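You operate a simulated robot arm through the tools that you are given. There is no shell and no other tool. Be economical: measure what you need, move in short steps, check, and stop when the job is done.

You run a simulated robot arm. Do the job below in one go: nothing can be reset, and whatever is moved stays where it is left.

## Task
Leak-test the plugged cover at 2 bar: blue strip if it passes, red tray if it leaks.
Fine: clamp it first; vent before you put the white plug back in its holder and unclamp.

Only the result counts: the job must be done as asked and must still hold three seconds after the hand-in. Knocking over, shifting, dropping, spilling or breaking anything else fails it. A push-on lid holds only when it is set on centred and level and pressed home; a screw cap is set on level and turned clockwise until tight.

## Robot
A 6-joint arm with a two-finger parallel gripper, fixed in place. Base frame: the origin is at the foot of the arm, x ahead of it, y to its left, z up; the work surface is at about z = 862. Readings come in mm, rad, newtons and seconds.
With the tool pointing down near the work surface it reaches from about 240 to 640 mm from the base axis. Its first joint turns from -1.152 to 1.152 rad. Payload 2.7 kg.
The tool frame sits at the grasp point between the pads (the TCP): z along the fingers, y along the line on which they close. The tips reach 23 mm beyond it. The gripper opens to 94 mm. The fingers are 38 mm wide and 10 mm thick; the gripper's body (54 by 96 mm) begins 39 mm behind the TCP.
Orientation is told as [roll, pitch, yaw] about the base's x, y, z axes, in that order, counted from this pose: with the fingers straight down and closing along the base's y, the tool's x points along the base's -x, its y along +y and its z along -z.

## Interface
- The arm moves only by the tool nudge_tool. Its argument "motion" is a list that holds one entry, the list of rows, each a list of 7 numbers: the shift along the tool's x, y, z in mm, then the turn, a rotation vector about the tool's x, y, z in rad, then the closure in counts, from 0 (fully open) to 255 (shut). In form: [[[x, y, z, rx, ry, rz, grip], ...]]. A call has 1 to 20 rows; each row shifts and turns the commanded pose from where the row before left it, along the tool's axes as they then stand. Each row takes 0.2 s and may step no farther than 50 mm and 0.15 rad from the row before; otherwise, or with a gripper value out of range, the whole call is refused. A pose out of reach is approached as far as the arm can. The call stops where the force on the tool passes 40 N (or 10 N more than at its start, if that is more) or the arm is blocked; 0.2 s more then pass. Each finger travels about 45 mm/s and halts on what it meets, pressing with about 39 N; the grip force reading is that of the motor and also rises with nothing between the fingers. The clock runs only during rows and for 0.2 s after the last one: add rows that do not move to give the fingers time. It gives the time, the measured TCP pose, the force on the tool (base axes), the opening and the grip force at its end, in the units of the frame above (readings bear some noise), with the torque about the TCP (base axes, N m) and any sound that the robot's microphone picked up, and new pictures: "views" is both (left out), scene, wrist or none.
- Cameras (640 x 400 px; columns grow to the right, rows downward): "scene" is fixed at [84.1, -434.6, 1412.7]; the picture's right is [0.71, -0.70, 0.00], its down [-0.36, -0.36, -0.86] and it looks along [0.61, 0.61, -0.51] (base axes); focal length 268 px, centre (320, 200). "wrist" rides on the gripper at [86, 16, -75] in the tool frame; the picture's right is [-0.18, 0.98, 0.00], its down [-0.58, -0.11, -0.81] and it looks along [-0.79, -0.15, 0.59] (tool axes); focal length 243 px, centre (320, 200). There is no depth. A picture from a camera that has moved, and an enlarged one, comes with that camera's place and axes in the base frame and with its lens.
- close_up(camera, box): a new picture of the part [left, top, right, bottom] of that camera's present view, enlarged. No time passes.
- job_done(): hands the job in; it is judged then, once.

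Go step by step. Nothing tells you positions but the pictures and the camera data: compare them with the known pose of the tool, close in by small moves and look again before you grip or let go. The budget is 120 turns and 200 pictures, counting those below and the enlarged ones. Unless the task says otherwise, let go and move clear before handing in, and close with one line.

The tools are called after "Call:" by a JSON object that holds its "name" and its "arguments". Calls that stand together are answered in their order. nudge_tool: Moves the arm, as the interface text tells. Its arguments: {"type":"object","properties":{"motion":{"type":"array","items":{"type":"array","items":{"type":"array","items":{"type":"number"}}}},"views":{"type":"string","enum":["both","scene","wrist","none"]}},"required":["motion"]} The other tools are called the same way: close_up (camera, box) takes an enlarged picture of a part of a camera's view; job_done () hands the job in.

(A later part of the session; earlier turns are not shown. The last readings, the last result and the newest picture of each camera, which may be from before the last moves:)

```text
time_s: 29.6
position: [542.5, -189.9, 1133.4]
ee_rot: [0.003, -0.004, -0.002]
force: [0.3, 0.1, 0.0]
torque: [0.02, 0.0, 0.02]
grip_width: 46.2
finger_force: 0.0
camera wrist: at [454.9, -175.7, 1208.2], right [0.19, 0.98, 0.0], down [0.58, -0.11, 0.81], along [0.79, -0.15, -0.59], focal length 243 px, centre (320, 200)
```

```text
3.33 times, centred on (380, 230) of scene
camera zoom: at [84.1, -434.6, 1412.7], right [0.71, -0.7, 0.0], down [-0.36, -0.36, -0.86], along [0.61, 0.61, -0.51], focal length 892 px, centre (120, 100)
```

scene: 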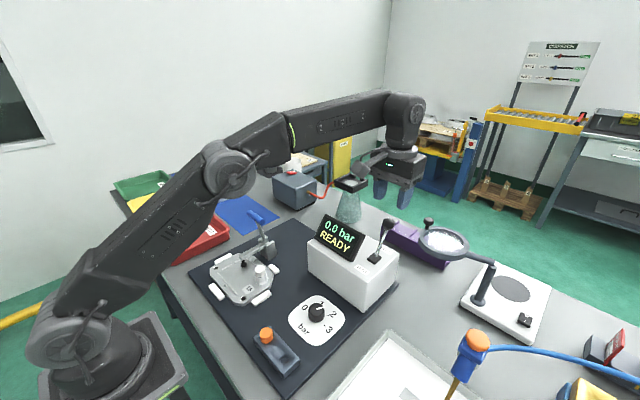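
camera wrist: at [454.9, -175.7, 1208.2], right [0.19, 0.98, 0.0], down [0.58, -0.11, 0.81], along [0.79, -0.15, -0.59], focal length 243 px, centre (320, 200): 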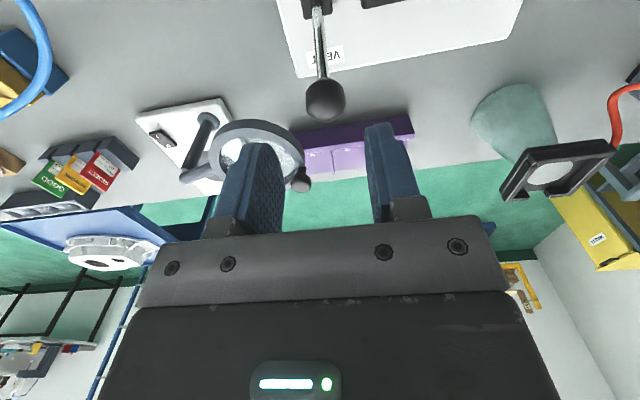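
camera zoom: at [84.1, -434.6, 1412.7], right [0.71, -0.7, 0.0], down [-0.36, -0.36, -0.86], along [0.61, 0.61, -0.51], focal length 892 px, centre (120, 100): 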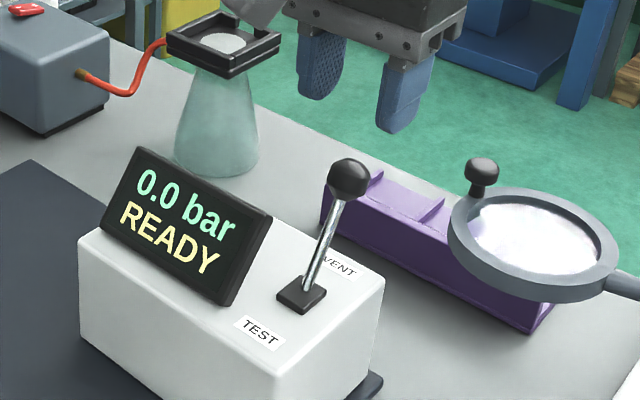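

Call:
{"name": "nudge_tool", "arguments": {"motion": [[[-3, 1, 30, 0, 0, 0, 130], [-3, 1, 30, 0, 0, 0, 130], [0, 0, 20, 0, 0, 0, 130], [0, 0, 0, 0, 0, 0, 130]]]}}

Call:
{"name": "close_up", "arguments": {"camera": "scene", "box": [310, 170, 450, 290]}}

```text
time_s: 30.6
position: [548.7, -188.0, 1053.0]
ee_rot: [0.001, -0.003, -0.001]
force: [-0.3, -0.6, 0.4]
torque: [0.03, 0.0, 0.01]
grip_width: 46.3
finger_force: 0.1
camera wrist: at [461.6, -173.0, 1128.2], right [0.19, 0.98, 0.0], down [0.58, -0.11, 0.81], along [0.79, -0.15, -0.59], focal length 243 px, centre (320, 200)
```

scene: 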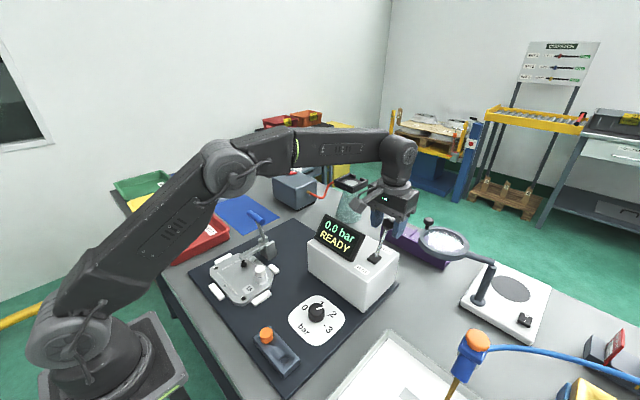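
wrist: 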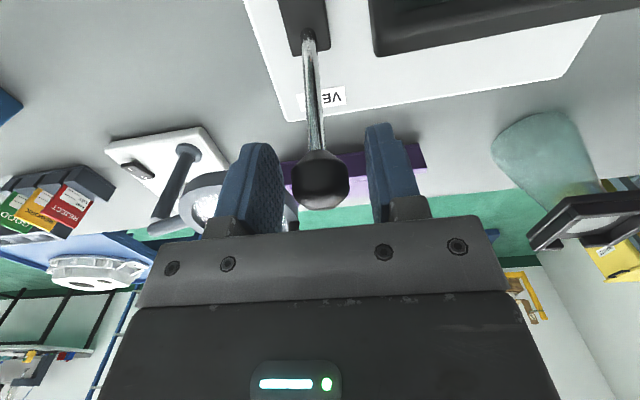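

```text
3.33 times, centred on (380, 230) of scene
camera zoom: at [84.1, -434.6, 1412.7], right [0.71, -0.7, 0.0], down [-0.36, -0.36, -0.86], along [0.61, 0.61, -0.51], focal length 892 px, centre (120, 100)
```

zoom: 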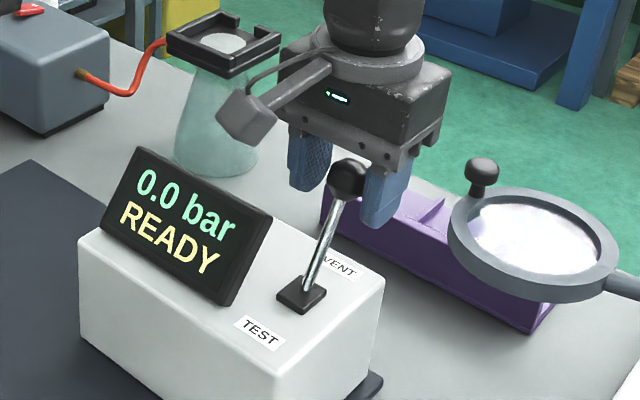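

The ball is exactly between the pads. I close and swing the lever toward TEST (-x).

Call:
{"name": "nudge_tool", "arguments": {"motion": [[[0, 0, 0, 0, 0, 0, 255], [0, 0, 0, 0, 0, 0, 255], [0, 0, 0, 0, 0, 0, 255], [5, 0, -0.7, 0, 0, 0, 255], [5, 0, -0.7, 0, 0, 0, 255], [5, 0, -0.5, 0, 0, 0, 255], [5, 0, -0.2, 0, 0, 0, 255], [5, 0, 0.2, 0, 0, 0, 255]]], "views": "none"}}

Call:
{"name": "close_up", "arguments": {"camera": "scene", "box": [310, 170, 450, 290]}}

```text
time_s: 32.4
position: [524.9, -189.1, 1060.8]
ee_rot: [-0.004, -0.017, 0.0]
force: [16.6, -4.9, 24.8]
torque: [-0.06, -1.18, -0.03]
grip_width: 27.0
finger_force: 45.2
```

```text
3.33 times, centred on (380, 230) of scene
camera zoom: at [84.1, -434.6, 1412.7], right [0.71, -0.7, 0.0], down [-0.36, -0.36, -0.86], along [0.61, 0.61, -0.51], focal length 892 px, centre (120, 100)
```

zoom: 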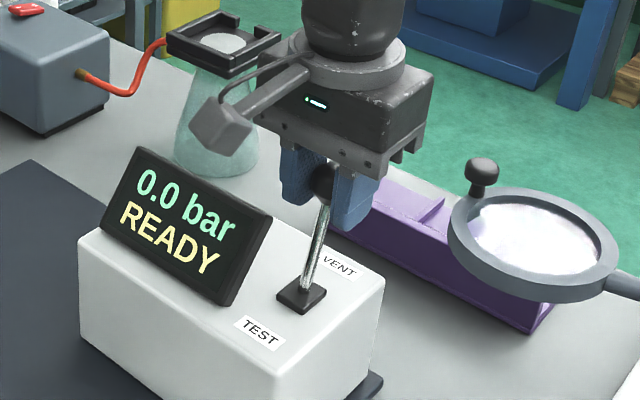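

The lever pivots lower-x than I judged (about x=502), so the arc rises more. I correct the height and continue.

Call:
{"name": "nudge_tool", "arguments": {"motion": [[[0, 0, -5, 0, 0.008, 0, 255], [7, 0, -2, 0, 0.008, 0, 255], [7, 0, -1, 0, 0, 0, 255], [7, 0, 0, 0, 0, 0, 255], [7, 0, 0.5, 0, 0, 0, 255]]], "views": "none"}}

Call:
{"name": "close_up", "arguments": {"camera": "scene", "box": [310, 170, 450, 290]}}

```text
time_s: 33.5
position: [495.9, -188.3, 1062.5]
ee_rot: [0.0, 0.01, -0.001]
force: [13.0, -11.5, -5.6]
torque: [-0.15, -1.17, -0.09]
grip_width: 26.8
finger_force: 44.9
```

```text
3.33 times, centred on (380, 230) of scene
camera zoom: at [84.5, -435.0, 1412.6], right [0.71, -0.7, 0.0], down [-0.36, -0.36, -0.86], along [0.61, 0.61, -0.51], focal length 892 px, centre (120, 100)
```

zoom: 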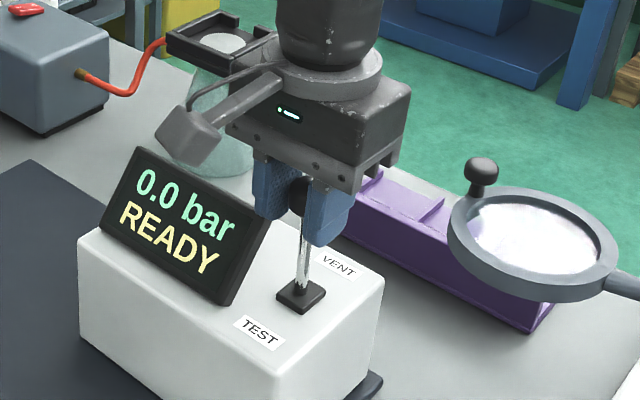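

Call:
{"name": "nudge_tool", "arguments": {"motion": [[[8, 0, 0.5, 0, 0, 0, 255], [8, 0, 1, 0, 0, 0, 255], [8, 0, 2, 0, 0, 0, 255], [8, 0, 3, 0, 0, 0, 255]]], "views": "none"}}

Call:
{"name": "close_up", "arguments": {"camera": "scene", "box": [310, 170, 450, 290]}}

```text
time_s: 34.5
position: [464.2, -187.1, 1056.3]
ee_rot: [0.001, 0.008, -0.003]
force: [12.9, -13.0, 2.0]
torque: [-0.11, -1.38, -0.16]
grip_width: 26.8
finger_force: 45.3
```

```text
3.33 times, centred on (380, 230) of scene
camera zoom: at [84.4, -435.0, 1412.6], right [0.71, -0.7, 0.0], down [-0.36, -0.36, -0.86], along [0.61, 0.61, -0.51], focal length 892 px, centre (120, 100)
```

zoom: 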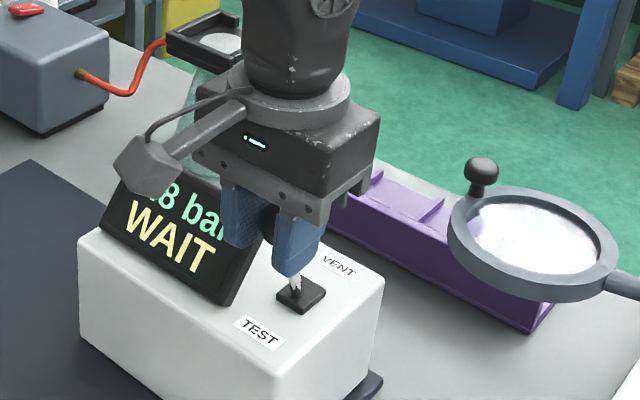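

The tester says WAIT with pressure rising. I push slightly farther to the stop and wait while holding.

Call:
{"name": "nudge_tool", "arguments": {"motion": [[[4, 0, 1.5, 0, 0, 0, 255], [3, 0, 1.5, 0, 0, 0, 255], [0, 0, 0, 0, 0, 0, 255], [0, 0, 0, 0, 0, 0, 255], [0, 0, 0, 0, 0, 0, 255]]], "views": "none"}}

Call:
{"name": "close_up", "arguments": {"camera": "scene", "box": [310, 170, 450, 290]}}

```text
time_s: 35.8
position: [456.3, -188.6, 1056.6]
ee_rot: [0.001, 0.008, -0.002]
force: [10.9, -11.7, 7.9]
torque: [-0.1, -1.43, -0.12]
grip_width: 27.2
finger_force: 45.2
```

```text
3.33 times, centred on (380, 230) of scene
camera zoom: at [84.2, -434.9, 1412.6], right [0.71, -0.7, 0.0], down [-0.36, -0.36, -0.86], along [0.61, 0.61, -0.51], focal length 892 px, centre (120, 100)
```

zoom: 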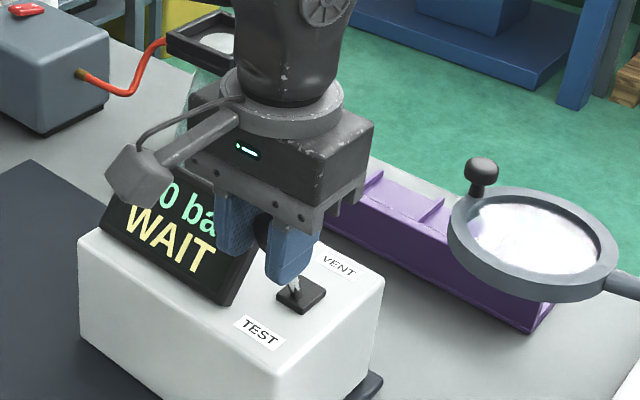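

Call:
{"name": "nudge_tool", "arguments": {"motion": [[[0, 0, 0, 0, 0, 0, 255], [0, 0, 0, 0, 0, 0, 255], [0, 0, 0, 0, 0, 0, 255], [0, 0, 0, 0, 0, 0, 255], [0, 0, 0, 0, 0, 0, 255], [0, 0, 0, 0, 0, 0, 255], [0, 0, 0, 0, 0, 0, 255], [0, 0, 0, 0, 0, 0, 255], [0, 0, 0, 0, 0, 0, 255], [0, 0, 0, 0, 0, 0, 255], [0, 0, 0, 0, 0, 0, 255], [0, 0, 0, 0, 0, 0, 255], [0, 0, 0, 0, 0, 0, 255], [0, 0, 0, 0, 0, 0, 255], [0, 0, 0, 0, 0, 0, 255]]], "views": "none"}}

Call:
{"name": "close_up", "arguments": {"camera": "scene", "box": [310, 170, 450, 290]}}

```text
time_s: 39.0
position: [457.2, -187.9, 1054.8]
ee_rot: [0.001, 0.011, -0.003]
force: [9.4, -15.6, 11.0]
torque: [-0.12, -0.52, -0.17]
grip_width: 26.7
finger_force: 45.4
```

```text
3.33 times, centred on (380, 230) of scene
camera zoom: at [84.2, -435.0, 1412.6], right [0.71, -0.7, 0.0], down [-0.36, -0.36, -0.86], along [0.61, 0.61, -0.51], focal length 892 px, centre (120, 100)
```

zoom: 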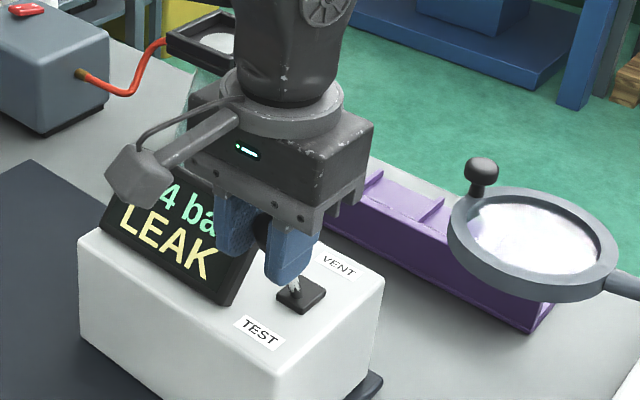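

The result is LEAK, so the red tray. Now vent: I swing the lever back to VENT along the same arc.

Call:
{"name": "nudge_tool", "arguments": {"motion": [[[-8, 0, -3, 0, 0, 0, 255], [-8, 0, -2.5, 0, 0, 0, 255], [-8, 0, -1.5, 0, 0, 0, 255], [-8, 0, -1, 0, 0, 0, 255], [-8, 0, -0.5, 0, 0, 0, 255], [-8, 0, 0, 0, 0, 0, 255], [-8, 0, 0.5, 0, 0, 0, 255], [-8, 0, 1, 0, 0, 0, 255], [-8, 0, 1.5, 0, 0, 0, 255], [-8, 0, 2, 0, 0, 0, 255], [-8, 0, 2.5, 0, 0, 0, 255], [-4, 0, 2, 0, 0, 0, 255], [0, 0, 0, 0, 0, 0, 255]]], "views": "none"}}

Call:
{"name": "close_up", "arguments": {"camera": "scene", "box": [310, 170, 450, 290]}}

```text
time_s: 41.8
position: [547.2, -187.9, 1050.4]
ee_rot: [0.001, 0.011, -0.001]
force: [-8.8, -9.3, 10.4]
torque: [-0.1, 1.02, -0.03]
grip_width: 27.0
finger_force: 45.3
```

```text
3.33 times, centred on (380, 230) of scene
camera zoom: at [83.6, -434.8, 1412.7], right [0.71, -0.7, 0.0], down [-0.36, -0.36, -0.86], along [0.61, 0.61, -0.51], focal length 892 px, centre (120, 100)
```

zoom: 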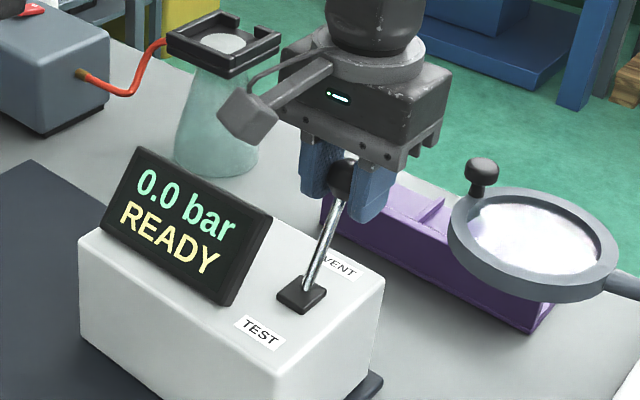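

Back to READY at 0.0 bar: vented. I release, rise and go above the white plug.

Call:
{"name": "nudge_tool", "arguments": {"motion": [[[0, 0, 0, 0, 0, 0, 190], [0, 0, 0, 0, 0, 0, 130], [0, 0, 0, 0, 0, 0, 130], [0, 0, -40, 0, -0.011, 0, 130], [0, 0, -40, 0, 0, 0, 130], [31.7, 28.6, 0, 0, 0, 0, 130], [31.7, 28.6, 0, 0, 0, 0, 130], [31.7, 28.6, 0, 0, 0, 0, 130], [31.7, 28.6, 0, 0, 0, 0, 130], [31.7, 28.6, 0, 0, 0, 0, 130], [31.7, 28.6, 10, 0, 0, 0, 130], [31.7, 28.6, 20, 0, 0, 0, 130], [0, 0, 0, 0, 0, 0, 130]]]}}

Call:
{"name": "close_up", "arguments": {"camera": "wrist", "box": [200, 0, 440, 150]}}

```text
time_s: 44.5
position: [326.6, 11.9, 1102.8]
ee_rot: [0.002, 0.001, -0.001]
force: [-0.1, 0.4, 0.6]
torque: [0.01, 0.0, 0.01]
grip_width: 46.3
finger_force: 0.0
camera wrist: at [239.4, 27.3, 1177.5], right [0.19, 0.98, 0.0], down [0.58, -0.11, 0.81], along [0.79, -0.15, -0.59], focal length 243 px, centre (320, 200)
```

scene: 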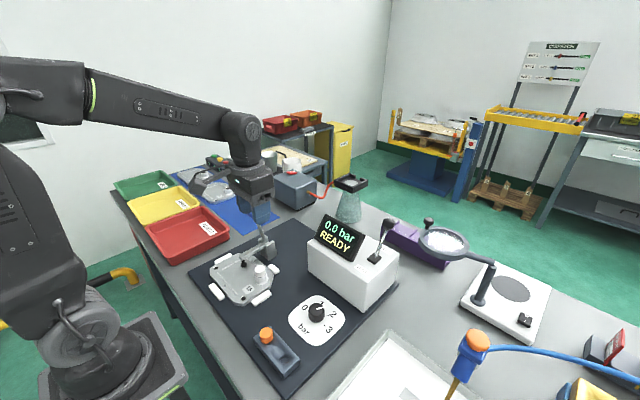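
wrist: 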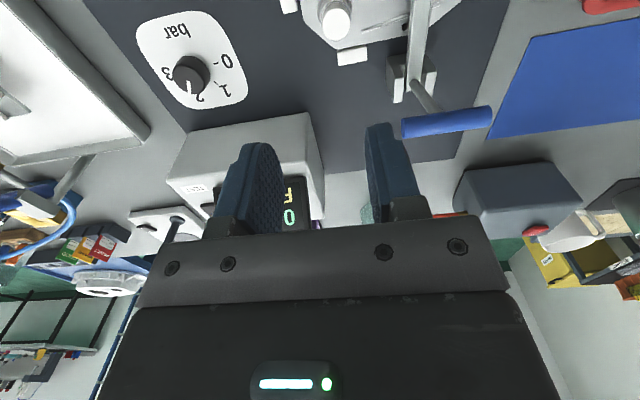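

```text
2.67 times, centred on (320, 75) of wrist
camera zoom: at [239.4, 27.3, 1177.5], right [0.19, 0.98, 0.0], down [0.58, -0.11, 0.81], along [0.79, -0.15, -0.59], focal length 647 px, centre (320, 533)
```

zoom: 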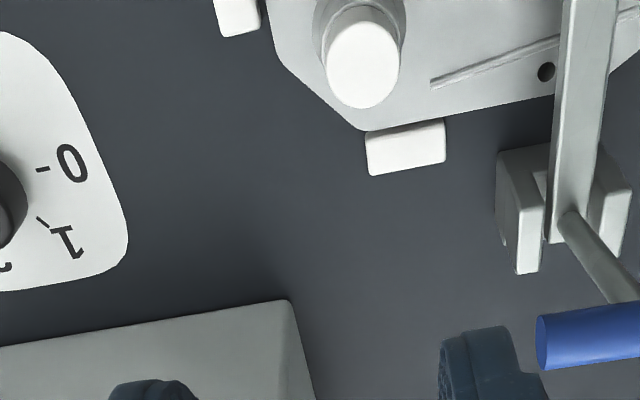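

Call:
{"name": "nudge_tool", "arguments": {"motion": [[[-0.8, 5, 35, 0, 0, 0, 130], [-0.8, 5, 40, 0, 0, 0, 130], [-0.8, 4, 40, 0, 0, 0, 130], [0, 0, 25, 0, 0, 0, 130], [0, 0, 0, 0, 0, 0, 130]]], "views": "wrist"}}

Call:
{"name": "close_up", "arguments": {"camera": "scene", "box": [210, 210, 310, 310]}}

Call:
{"name": "close_up", "arguments": {"camera": "wrist", "box": [220, 60, 420, 220]}}

```text
time_s: 45.8
position: [330.2, 26.3, 962.3]
ee_rot: [0.002, 0.002, -0.003]
force: [0.3, 0.1, 0.3]
torque: [-0.01, 0.0, -0.01]
grip_width: 45.8
finger_force: 0.0
camera wrist: at [242.6, 41.6, 1037.1], right [0.19, 0.98, 0.0], down [0.58, -0.11, 0.81], along [0.79, -0.15, -0.59], focal length 243 px, centre (320, 200)
```

wrist: 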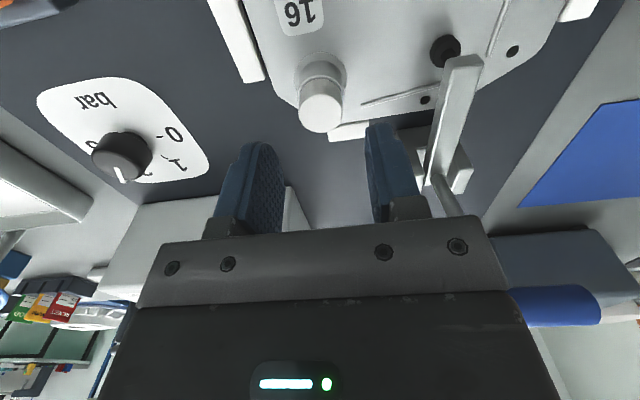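

```text
4.00 times, centred on (260, 260) of scene
camera zoom: at [84.1, -434.6, 1412.7], right [0.71, -0.7, 0.0], down [-0.36, -0.36, -0.86], along [0.61, 0.61, -0.51], focal length 1070 px, centre (560, -40)
```

zoom: 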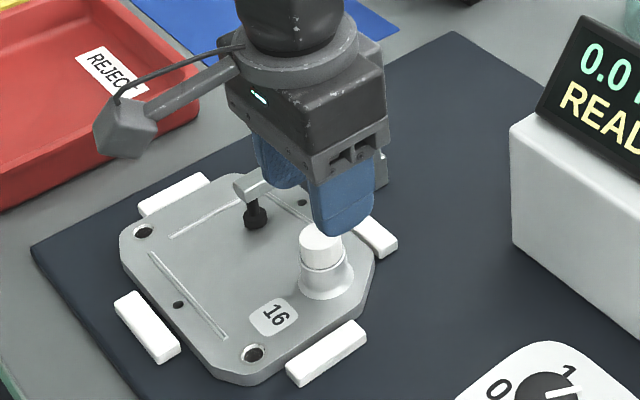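

```text
2.50 times, centred on (320, 140) of wrist
camera zoom: at [242.6, 41.6, 1037.1], right [0.19, 0.98, 0.0], down [0.58, -0.11, 0.81], along [0.79, -0.15, -0.59], focal length 606 px, centre (320, 350)
```

zoom: 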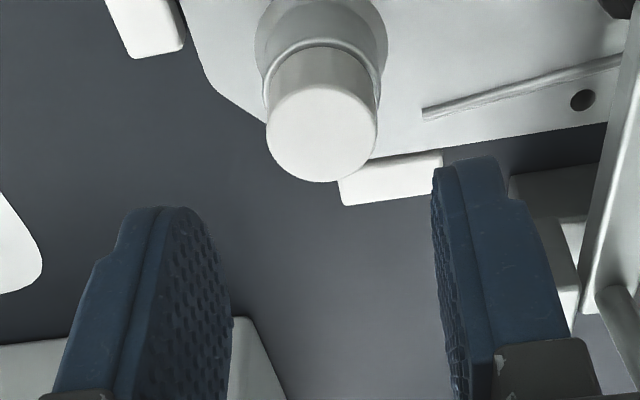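

Call:
{"name": "nudge_tool", "arguments": {"motion": [[[-1, 0, 22, 0, 0, 0, 130], [0, 0, 22, 0, 0, 0, 130], [0, 0, 0, 0, 0, 0, 130]]], "views": "none"}}

Call:
{"name": "close_up", "arguments": {"camera": "scene", "box": [230, 240, 290, 300]}}

Call:
{"name": "close_up", "arguments": {"camera": "wrist", "box": [220, 60, 420, 220]}}

```text
time_s: 46.5
position: [330.6, 27.3, 918.3]
ee_rot: [0.003, 0.003, -0.003]
force: [0.2, 0.2, 0.2]
torque: [0.0, 0.02, 0.01]
grip_width: 46.4
finger_force: 0.0
```

```text
6.67 times, centred on (260, 270) of scene
camera zoom: at [84.1, -434.6, 1412.7], right [0.71, -0.7, 0.0], down [-0.36, -0.36, -0.86], along [0.61, 0.61, -0.51], focal length 1783 px, centre (720, -267)
```

zoom: 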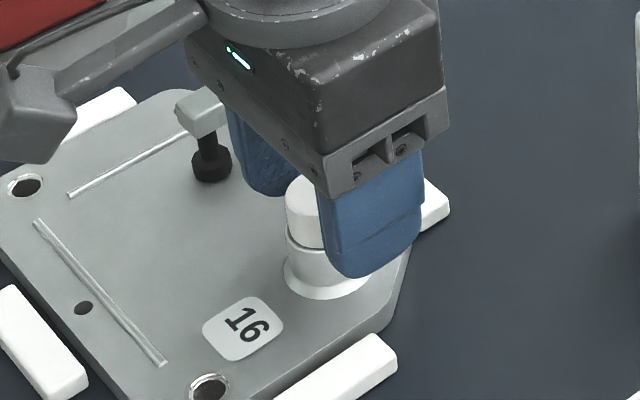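

```text
2.50 times, centred on (320, 140) of wrist
camera zoom: at [243.7, 41.7, 993.7], right [0.19, 0.98, 0.0], down [0.58, -0.11, 0.81], along [0.79, -0.15, -0.59], focal length 606 px, centre (320, 350)
```

zoom: 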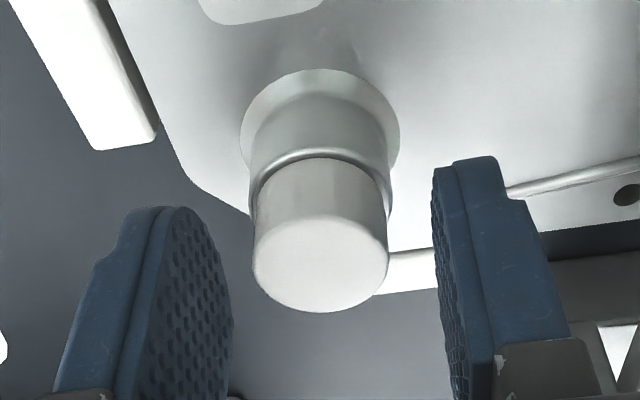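

The plug top is at about z=908 and the boss rim at about 886. I go down 6 mm more, grip the plug only, and pull up a little.

Call:
{"name": "nudge_tool", "arguments": {"motion": [[[0, 0, 6, 0, 0, 0, 130], [0, 0, 0, 0, 0, 0, 200], [0, 0, 0, 0, 0, 0, 255], [0, 0, 0, 0, 0, 0, 255], [0, 0, 0, 0, 0, 0, 255]]], "views": "none"}}

Call:
{"name": "close_up", "arguments": {"camera": "scene", "box": [230, 240, 290, 300]}}

Call:
{"name": "close_up", "arguments": {"camera": "wrist", "box": [220, 60, 420, 220]}}

```text
time_s: 47.8
position: [330.6, 26.9, 912.6]
ee_rot: [0.001, 0.001, -0.003]
force: [0.5, -0.1, 0.5]
torque: [-0.07, -0.16, -0.03]
grip_width: 29.7
finger_force: 39.1
```

```text
6.67 times, centred on (260, 270) of scene
camera zoom: at [84.1, -434.6, 1412.7], right [0.71, -0.7, 0.0], down [-0.36, -0.36, -0.86], along [0.61, 0.61, -0.51], focal length 1783 px, centre (720, -267)
```

zoom: 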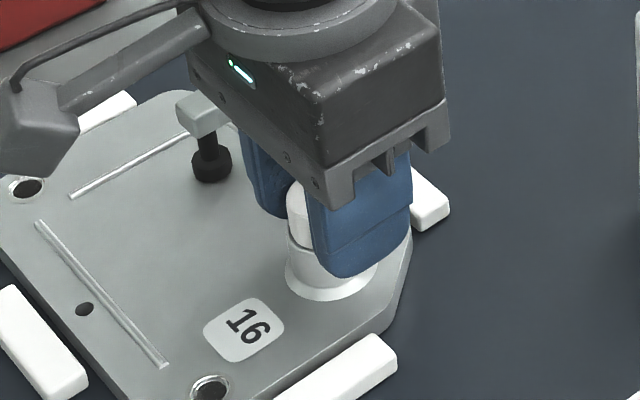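

```text
2.50 times, centred on (320, 140) of wrist
camera zoom: at [243.5, 41.5, 987.9], right [0.19, 0.98, 0.0], down [0.58, -0.11, 0.8], along [0.79, -0.15, -0.59], focal length 606 px, centre (320, 350)
```

zoom: 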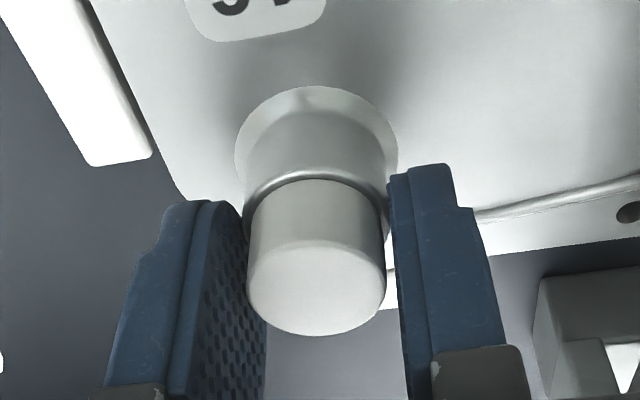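

The tips may be touching the boss rim. I reopen, rise 4 mm, and regrip to compare the width.

Call:
{"name": "nudge_tool", "arguments": {"motion": [[[0, 0, 0, 0, 0, 0, 180], [0, 0, 0, 0, 0, 0, 150], [0, 0, -5, 0, 0, 0, 150], [0, 0, 0, 0, 0, 0, 255], [0, 0, 0, 0, 0, 0, 255], [0, 0, 0, 0, 0, 0, 255]]], "views": "none"}}

Call:
{"name": "close_up", "arguments": {"camera": "wrist", "box": [220, 60, 420, 220]}}

```text
time_s: 49.1
position: [329.6, 26.2, 916.6]
ee_rot: [0.003, 0.001, -0.001]
force: [-0.5, -0.5, 3.3]
torque: [-0.03, 0.2, -0.07]
grip_width: 30.0
finger_force: 39.4
```

```text
2.50 times, centred on (320, 140) of wrist
camera zoom: at [243.5, 41.7, 993.0], right [0.19, 0.98, 0.0], down [0.58, -0.11, 0.8], along [0.79, -0.15, -0.59], focal length 606 px, centre (320, 350)
```

zoom: 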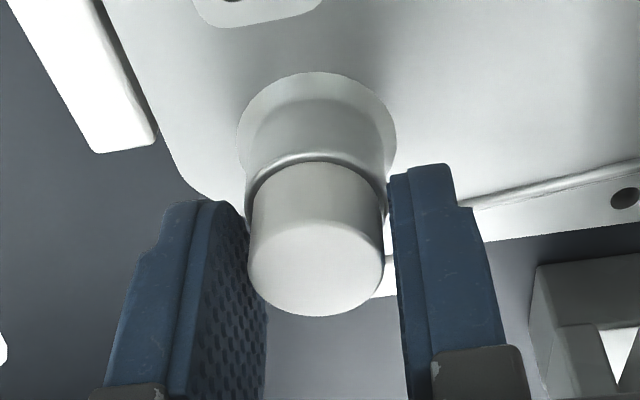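

Same width, so it's the plug. I pull straight up.

Call:
{"name": "nudge_tool", "arguments": {"motion": [[[0, 0, -3, 0, 0, 0, 255], [0, 0, -3, 0, 0, 0, 255], [0, 0, -4, 0, 0, 0, 255], [0, 0, -5, 0, 0, 0, 255], [0, 0, -5, 0, 0, 0, 255]]], "views": "none"}}

Call:
{"name": "close_up", "arguments": {"camera": "wrist", "box": [220, 60, 420, 220]}}

Call:
{"name": "close_up", "arguments": {"camera": "scene", "box": [220, 220, 300, 300]}}

```text
time_s: 50.4
position: [330.4, 27.7, 938.1]
ee_rot: [0.003, 0.001, -0.002]
force: [0.2, 0.4, -0.2]
torque: [-0.01, 0.01, 0.02]
grip_width: 16.4
finger_force: 38.7
```

```text
2.50 times, centred on (320, 140) of wrist
camera zoom: at [243.9, 41.9, 1013.2], right [0.19, 0.98, 0.0], down [0.58, -0.11, 0.81], along [0.79, -0.15, -0.59], focal length 606 px, centre (320, 350)
```

zoom: 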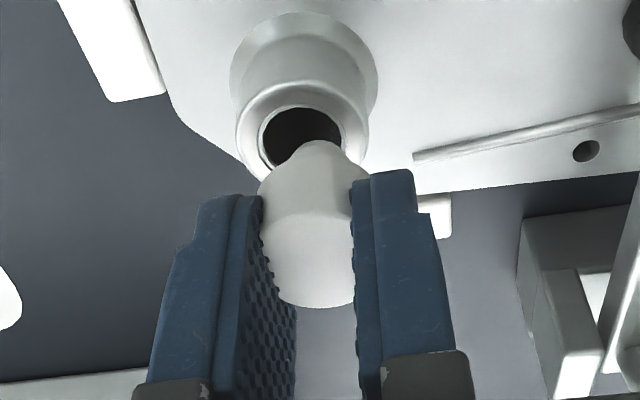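

```text
5.00 times, centred on (260, 260) of scene
camera zoom: at [84.1, -434.6, 1412.7], right [0.71, -0.7, 0.0], down [-0.36, -0.36, -0.86], along [0.61, 0.61, -0.51], focal length 1337 px, centre (620, -100)
```

zoom: 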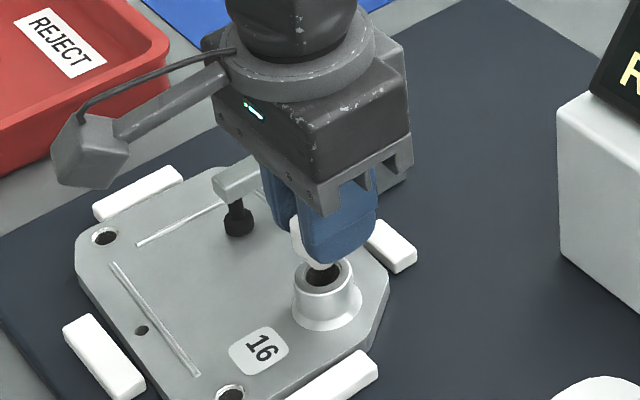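

The grip width dropped to 16.4 mm, so the plug may have shifted in the grip. I'll look closely.

Call:
{"name": "close_up", "arguments": {"camera": "wrist", "box": [270, 100, 370, 200]}}

Call:
{"name": "close_up", "arguments": {"camera": "scene", "box": [255, 245, 300, 290]}}

```text
4.00 times, centred on (320, 150) of wrist
camera zoom: at [243.9, 41.9, 1013.2], right [0.19, 0.98, 0.0], down [0.58, -0.11, 0.81], along [0.79, -0.15, -0.59], focal length 970 px, centre (320, 400)
```

zoom: 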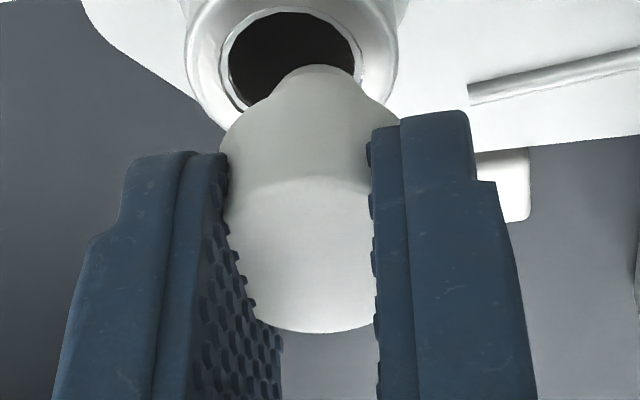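

```text
8.89 times, centred on (278, 268) of scene
camera zoom: at [84.1, -434.6, 1412.7], right [0.71, -0.7, 0.0], down [-0.36, -0.36, -0.86], along [0.61, 0.61, -0.51], focal length 2378 px, centre (698, -400)
```

zoom: 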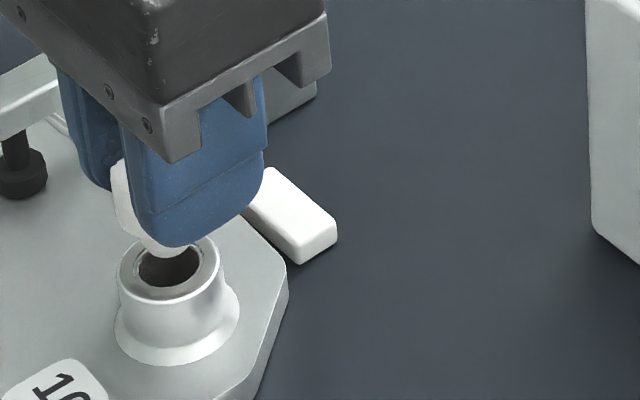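

The plug is held but probably off-centre. I lift gently and turn the gripper to see it face-on from the scene camera.

Call:
{"name": "nudge_tool", "arguments": {"motion": [[[0, 0, -8, 0, 0, 0, 255], [0, 0, -8, 0, 0, 0, 255], [0, 0, -8, 0, 0, 0, 255], [0, 0, -8, 0, 0, -0.08, 255], [0, 0, -8, 0, 0, -0.1, 255], [0, 0, 0, 0, 0, -0.1, 255], [0, 0, 0, 0, 0, -0.1, 255], [0, 0, 0, 0, 0, -0.1, 255], [0, 0, 0, 0, 0, -0.1, 255], [0, 0, 0, 0, 0, -0.1, 255], [0, 0, 0, 0, 0, -0.1, 255]]], "views": "wrist"}}

Call:
{"name": "close_up", "arguments": {"camera": "scene", "box": [240, 215, 300, 275]}}

Call:
{"name": "close_up", "arguments": {"camera": "wrist", "box": [260, 80, 380, 200]}}

```text
time_s: 52.8
position: [329.7, 26.7, 977.7]
ee_rot: [0.002, -0.001, 0.78]
force: [0.0, -0.7, -0.3]
torque: [0.04, 0.01, 0.0]
grip_width: 14.9
finger_force: 39.2
camera wrist: at [257.3, -23.9, 1052.9], right [-0.56, 0.83, 0.0], down [0.49, 0.33, 0.81], along [0.67, 0.45, -0.59], focal length 243 px, centre (320, 200)
```

wrist: 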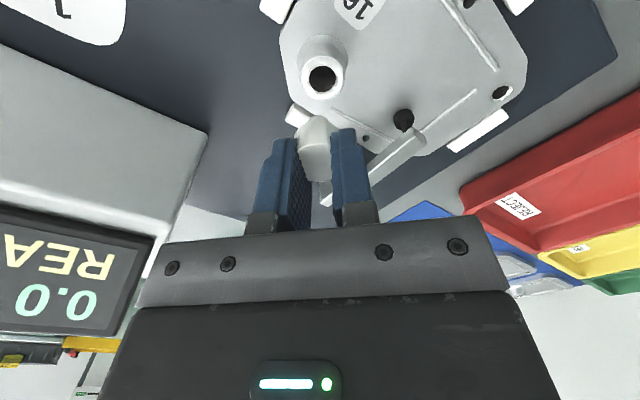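

```text
6.67 times, centred on (270, 245) of scene
camera zoom: at [84.1, -434.6, 1412.7], right [0.71, -0.7, 0.0], down [-0.36, -0.36, -0.86], along [0.61, 0.61, -0.51], focal length 1783 px, centre (653, -100)
```

zoom: 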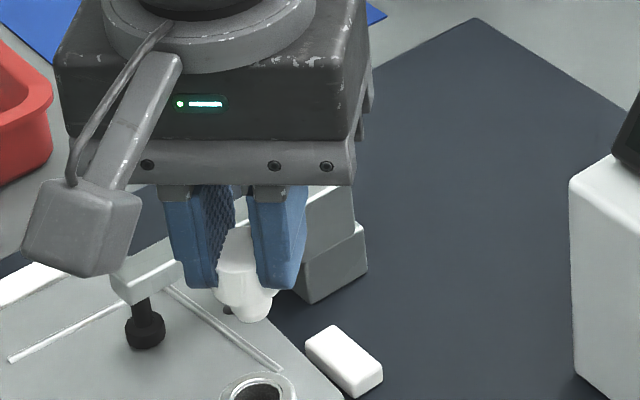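

```text
3.33 times, centred on (320, 140) of wrist
camera zoom: at [257.3, -23.9, 1052.9], right [-0.56, 0.83, 0.0], down [0.49, 0.33, 0.81], along [0.67, 0.45, -0.59], focal length 809 px, centre (320, 400)
```

zoom: 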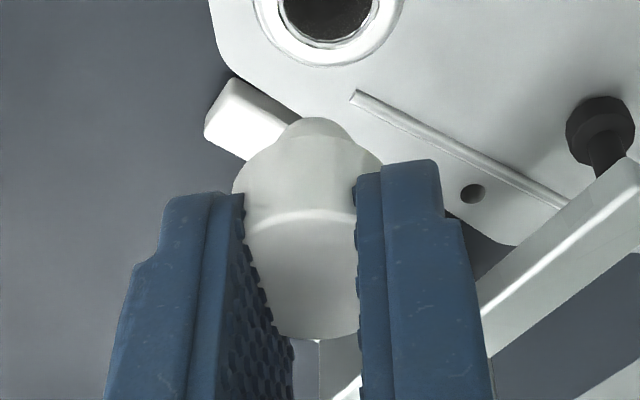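

The plug is actually upright and centred on the TCP (soft, squeezed by the pads). I turn back and carry it over the empty hole of the holder.

Call:
{"name": "nudge_tool", "arguments": {"motion": [[[0, 0, -3, 0, 0, 0.1, 255], [0, 0, -3, 0, 0, 0.1, 255], [0, 0, -3, 0, 0, 0.1, 255], [0, 0, -3, 0, 0, 0.1, 255], [0, 0, 0, 0, 0, 0.1, 255], [0, 0, 0, 0, 0, 0.1, 255], [0, 0, 0, 0, 0, 0.1, 255], [0, 0, 0, 0, 0, 0.082, 255], [10, -26, 0, 0, 0, 0, 255], [10, -26, 0, 0, 0, 0, 255], [10, -26, 0, 0, 0, 0, 255], [10, -26, 0, 0, 0, 0, 255], [10, -26, 0, 0, 0, 0, 255], [10, -26, 0, 0, 0, 0, 255], [10, -26, 0, 0, 0, 0, 255], [10, -26, 0, 0, 0, 0, 255], [0, 0, 0, 0, 0, 0, 255]]]}}

Call:
{"name": "close_up", "arguments": {"camera": "scene", "box": [230, 290, 330, 390]}}

Call:
{"name": "close_up", "arguments": {"camera": "wrist", "box": [220, 0, 420, 200]}}

```text
time_s: 56.4
position: [249.0, -181.3, 989.2]
ee_rot: [0.0, 0.003, -0.004]
force: [-0.3, 0.2, 0.0]
torque: [0.0, 0.01, 0.04]
grip_width: 17.3
finger_force: 39.8
camera wrist: at [162.5, -165.6, 1064.9], right [0.19, 0.98, 0.0], down [0.58, -0.11, 0.8], along [0.79, -0.15, -0.59], focal length 243 px, centre (320, 200)
```

scene: 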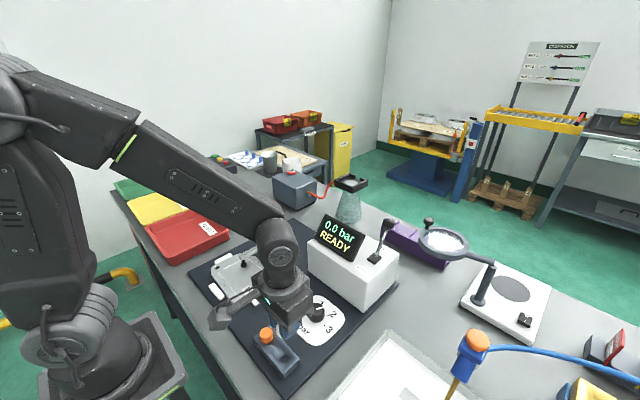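
wrist: 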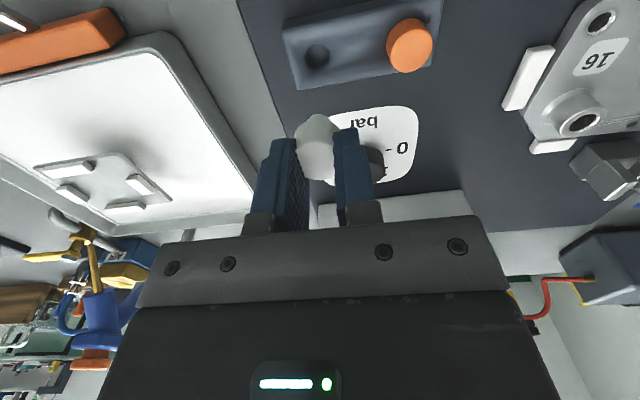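

```text
4.00 times, centred on (280, 340) of scene
camera zoom: at [84.1, -434.6, 1412.7], right [0.71, -0.7, 0.0], down [-0.36, -0.36, -0.86], along [0.61, 0.61, -0.51], focal length 1070 px, centre (480, -360)
```

zoom: 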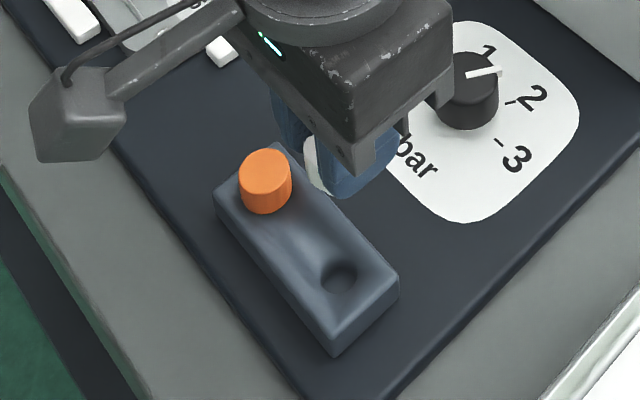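

```text
2.00 times, centred on (320, 100) of wrist
camera zoom: at [162.5, -165.6, 1064.9], right [0.19, 0.98, 0.0], down [0.58, -0.11, 0.8], along [0.79, -0.15, -0.59], focal length 485 px, centre (320, 400)
```

zoom: 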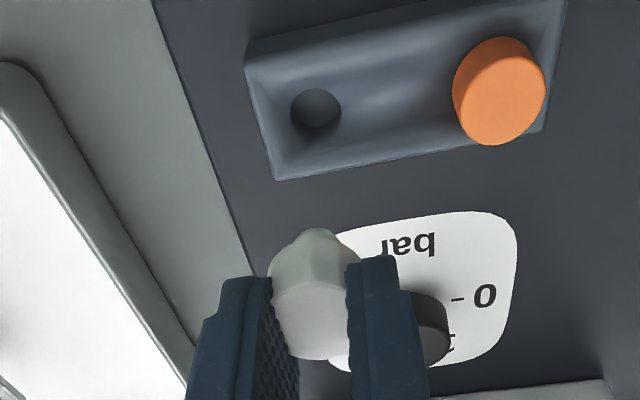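

Hole is at about (240.5,-182.5), rim about z=880. I move above it and lower to just above the rim.

Call:
{"name": "nudge_tool", "arguments": {"motion": [[[4, 0, 10, 0, 0, 0, 255], [4.5, 0, 10, 0, 0, 0, 255], [0, 0, 10, 0, 0, 0, 255], [0, 0, 10, 0, 0, 0, 255], [0, 0, 10, 0, 0, 0, 255], [0, 0, 0, 0, 0, 0, 255]]], "views": "wrist"}}

Call:
{"name": "close_up", "arguments": {"camera": "scene", "box": [240, 310, 320, 390]}}

Call:
{"name": "close_up", "arguments": {"camera": "wrist", "box": [240, 50, 400, 210]}}

```text
time_s: 57.8
position: [240.5, -180.2, 939.7]
ee_rot: [0.002, 0.002, -0.003]
force: [-0.2, -0.3, 0.0]
torque: [-0.03, -0.03, 0.0]
grip_width: 21.5
finger_force: 38.4
camera wrist: at [154.2, -165.9, 1014.8], right [0.19, 0.98, 0.0], down [0.58, -0.11, 0.81], along [0.79, -0.15, -0.59], focal length 243 px, centre (320, 200)
```

wrist: 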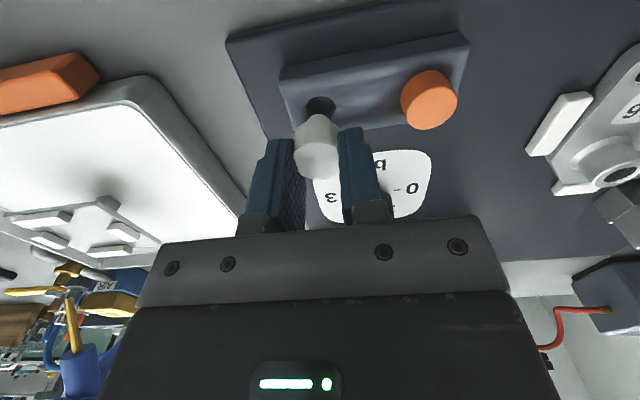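

```text
5.00 times, centred on (280, 350) of scene
camera zoom: at [84.1, -434.6, 1412.7], right [0.71, -0.7, 0.0], down [-0.36, -0.36, -0.86], along [0.61, 0.61, -0.51], focal length 1337 px, centre (520, -550)
```

zoom: 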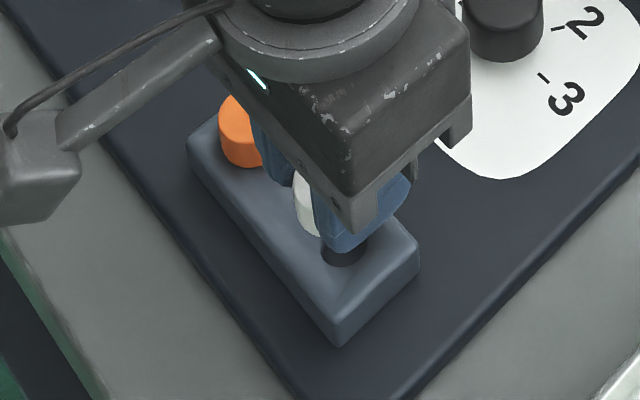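

```text
2.50 times, centred on (320, 130) of wrist
camera zoom: at [154.2, -165.9, 1014.8], right [0.19, 0.98, 0.0], down [0.58, -0.11, 0.81], along [0.79, -0.15, -0.59], focal length 606 px, centre (320, 375)
```

zoom: 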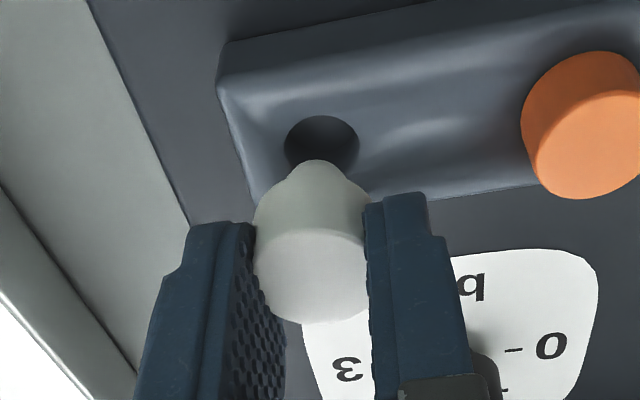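

Stem and hole line up. I lower gently, watching the force.

Call:
{"name": "nudge_tool", "arguments": {"motion": [[[0, 0.5, 6, 0, 0, 0, 255], [0, 0, 6, 0, 0, 0, 255], [0, 0, 3, 0, 0, 0, 255], [0, 0, 0, 0, 0, 0, 255]]], "views": "none"}}

Call:
{"name": "close_up", "arguments": {"camera": "scene", "box": [250, 320, 310, 380]}}

Call:
{"name": "close_up", "arguments": {"camera": "wrist", "box": [240, 50, 400, 210]}}

```text
time_s: 58.8
position: [241.0, -180.1, 925.1]
ee_rot: [0.001, 0.002, -0.002]
force: [-0.1, 0.0, 0.1]
torque: [0.01, 0.02, -0.02]
grip_width: 21.2
finger_force: 38.8
```

```text
6.67 times, centred on (280, 350) of scene
camera zoom: at [84.1, -434.6, 1412.7], right [0.71, -0.7, 0.0], down [-0.36, -0.36, -0.86], along [0.61, 0.61, -0.51], focal length 1783 px, centre (587, -800)
```

zoom: 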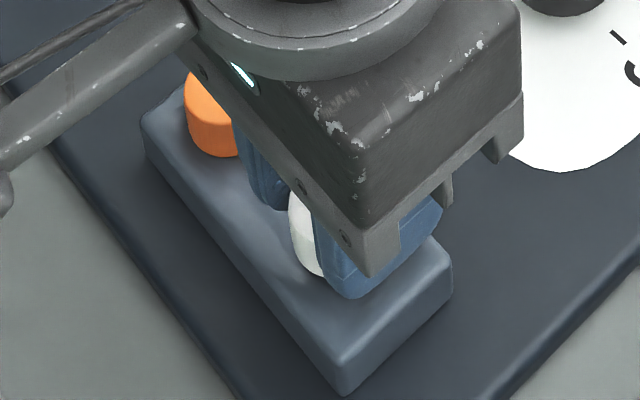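

```text
2.50 times, centred on (320, 130) of wrist
camera zoom: at [154.6, -165.3, 999.8], right [0.19, 0.98, 0.0], down [0.58, -0.11, 0.8], along [0.79, -0.15, -0.59], focal length 606 px, centre (320, 375)
```

zoom: 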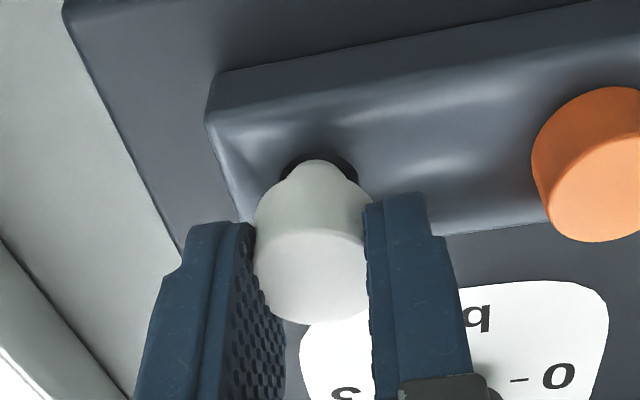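

Call:
{"name": "nudge_tool", "arguments": {"motion": [[[0, 0.3, 4, 0, 0, 0, 255], [0, 0, 4, 0, 0, 0, 255], [0, 0, 3, 0, 0, 0, 255], [0, 0, 0, 0, 0, 0, 255]]], "views": "none"}}

Call:
{"name": "close_up", "arguments": {"camera": "wrist", "box": [240, 50, 400, 210]}}

Call:
{"name": "close_up", "arguments": {"camera": "scene", "box": [250, 320, 310, 380]}}

```text
time_s: 59.8
position: [240.7, -179.9, 912.9]
ee_rot: [-0.001, 0.002, -0.001]
force: [4.2, 0.0, -0.2]
torque: [0.03, -0.13, 0.02]
grip_width: 21.2
finger_force: 39.1
```

```text
2.50 times, centred on (320, 130) of wrist
camera zoom: at [154.7, -165.2, 988.7], right [0.19, 0.98, 0.0], down [0.58, -0.11, 0.81], along [0.79, -0.15, -0.59], focal length 606 px, centre (320, 375)
```

zoom: 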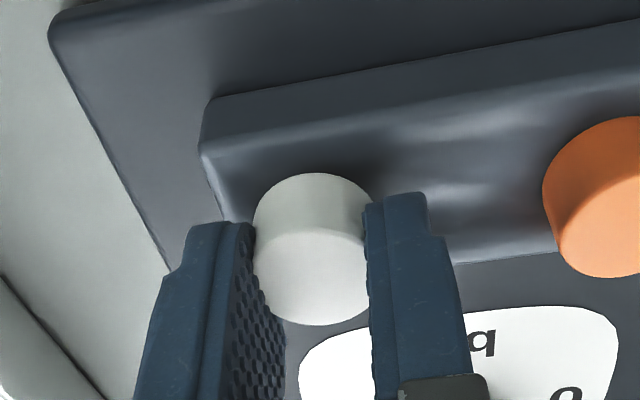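

```text
6.67 times, centred on (280, 350) of scene
camera zoom: at [84.2, -434.6, 1412.7], right [0.71, -0.7, 0.0], down [-0.36, -0.36, -0.86], along [0.61, 0.61, -0.51], focal length 1783 px, centre (587, -800)
```

zoom: 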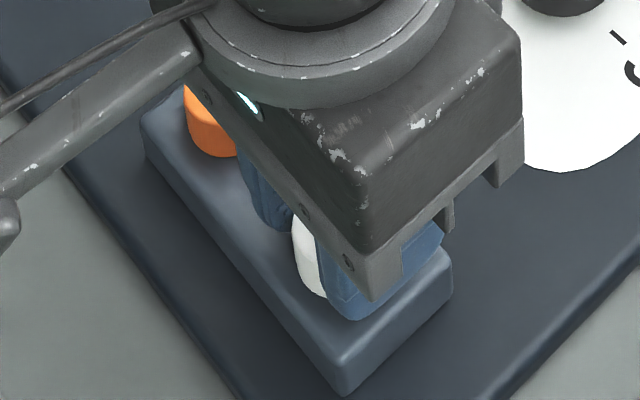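

The stem is entering the hole; a small sideways load, so I shift 1 mm and continue.

Call:
{"name": "nudge_tool", "arguments": {"motion": [[[-1, 0, 2, 0, 0, 0, 255], [0, 0, 2, 0, 0, 0, 255], [0, 0, 2, 0, 0, 0, 255], [0, 0, 2, 0, 0, 0, 255], [0, 0, 2, 0, 0, 0, 255]]], "views": "none"}}

Call:
{"name": "close_up", "arguments": {"camera": "wrist", "box": [240, 50, 400, 210]}}

Call:
{"name": "close_up", "arguments": {"camera": "scene", "box": [250, 320, 310, 380]}}

```text
time_s: 61.0
position: [242.5, -178.7, 905.3]
ee_rot: [-0.001, 0.0, -0.002]
force: [-1.5, 2.1, 7.7]
torque: [0.01, 0.09, -0.01]
grip_width: 21.4
finger_force: 38.9
stopped in row 5: the force on the tool passed its limit at 47 N (the readings are from after the stop); the commanded pose is now the measured one
```

```text
2.50 times, centred on (320, 130) of wrist
camera zoom: at [155.7, -165.4, 980.3], right [0.19, 0.98, 0.0], down [0.58, -0.11, 0.81], along [0.79, -0.15, -0.59], focal length 606 px, centre (320, 375)
```

zoom: 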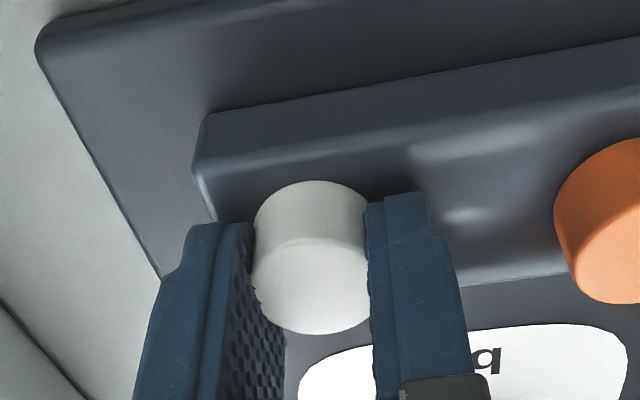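

```text
6.67 times, centred on (280, 350) of scene
camera zoom: at [84.0, -434.5, 1412.8], right [0.71, -0.7, 0.0], down [-0.36, -0.36, -0.86], along [0.61, 0.61, -0.51], focal length 1783 px, centre (587, -800)
```

zoom: 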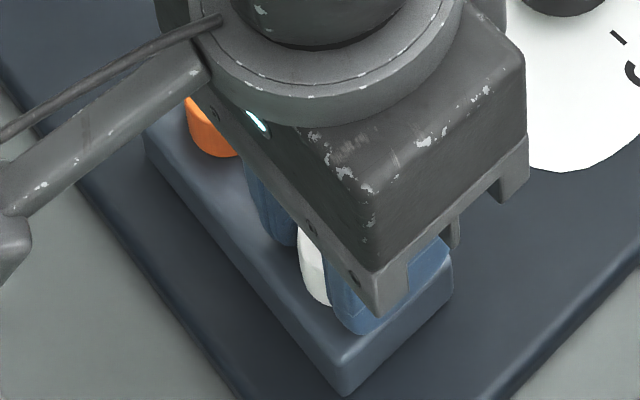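

It bottomed out. I release and rise to check that it sits like the orange one.

Call:
{"name": "nudge_tool", "arguments": {"motion": [[[0, 0, 0, 0, 0, 0, 200], [0, 0, 0, 0, 0, 0, 150], [0, 0, 0, 0, 0, 0, 150], [0, 0, -20, 0, 0, 0, 150], [0, 0, -40, 0, 0, 0, 150], [0, 0, -40, 0, 0, 0, 150], [-30, 30, 0, 0, 0, 0, 150], [-30, 30, 0, 0, 0, 0, 150]]], "views": "wrist"}}

Call:
{"name": "close_up", "arguments": {"camera": "scene", "box": [230, 310, 310, 390]}}

Call:
{"name": "close_up", "arguments": {"camera": "scene", "box": [205, 215, 305, 315]}}

```text
time_s: 62.8
position: [303.1, -119.9, 1005.0]
ee_rot: [0.001, 0.0, -0.004]
force: [0.4, 0.9, 0.1]
torque: [0.02, 0.0, -0.01]
grip_width: 38.6
finger_force: 0.0
camera wrist: at [216.9, -105.8, 1080.8], right [0.19, 0.98, 0.0], down [0.58, -0.11, 0.81], along [0.79, -0.15, -0.59], focal length 243 px, centre (320, 200)
```

wrist: 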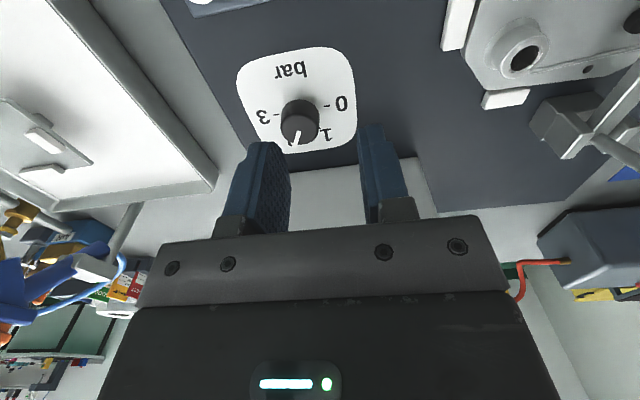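

```text
5.00 times, centred on (270, 350) of scene
camera zoom: at [84.0, -434.6, 1412.7], right [0.71, -0.7, 0.0], down [-0.36, -0.36, -0.86], along [0.61, 0.61, -0.51], focal length 1337 px, centre (570, -550)
```

zoom: 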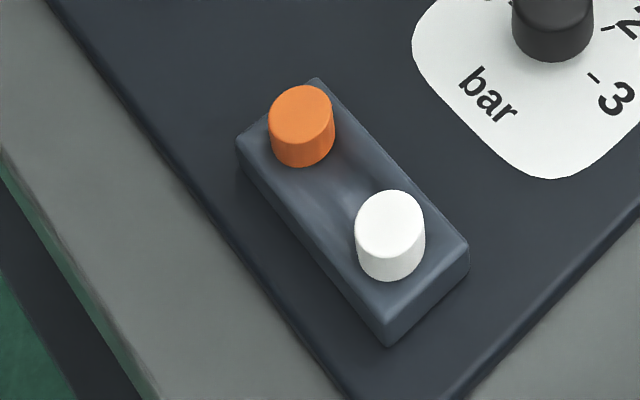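

```text
4.00 times, centred on (255, 265) of scene
camera zoom: at [84.0, -434.6, 1412.7], right [0.71, -0.7, 0.0], down [-0.36, -0.36, -0.86], along [0.61, 0.61, -0.51], focal length 1070 px, centre (580, -60)
```

zoom: 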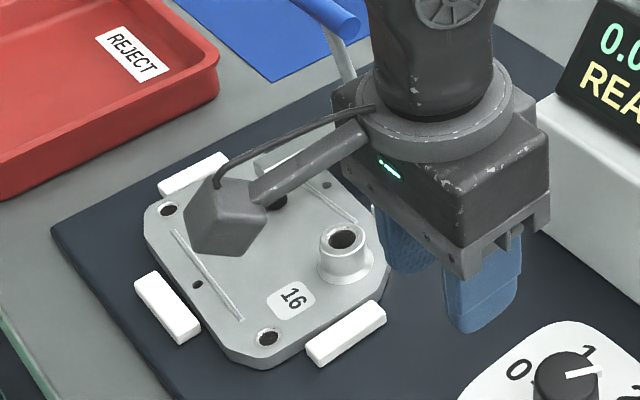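

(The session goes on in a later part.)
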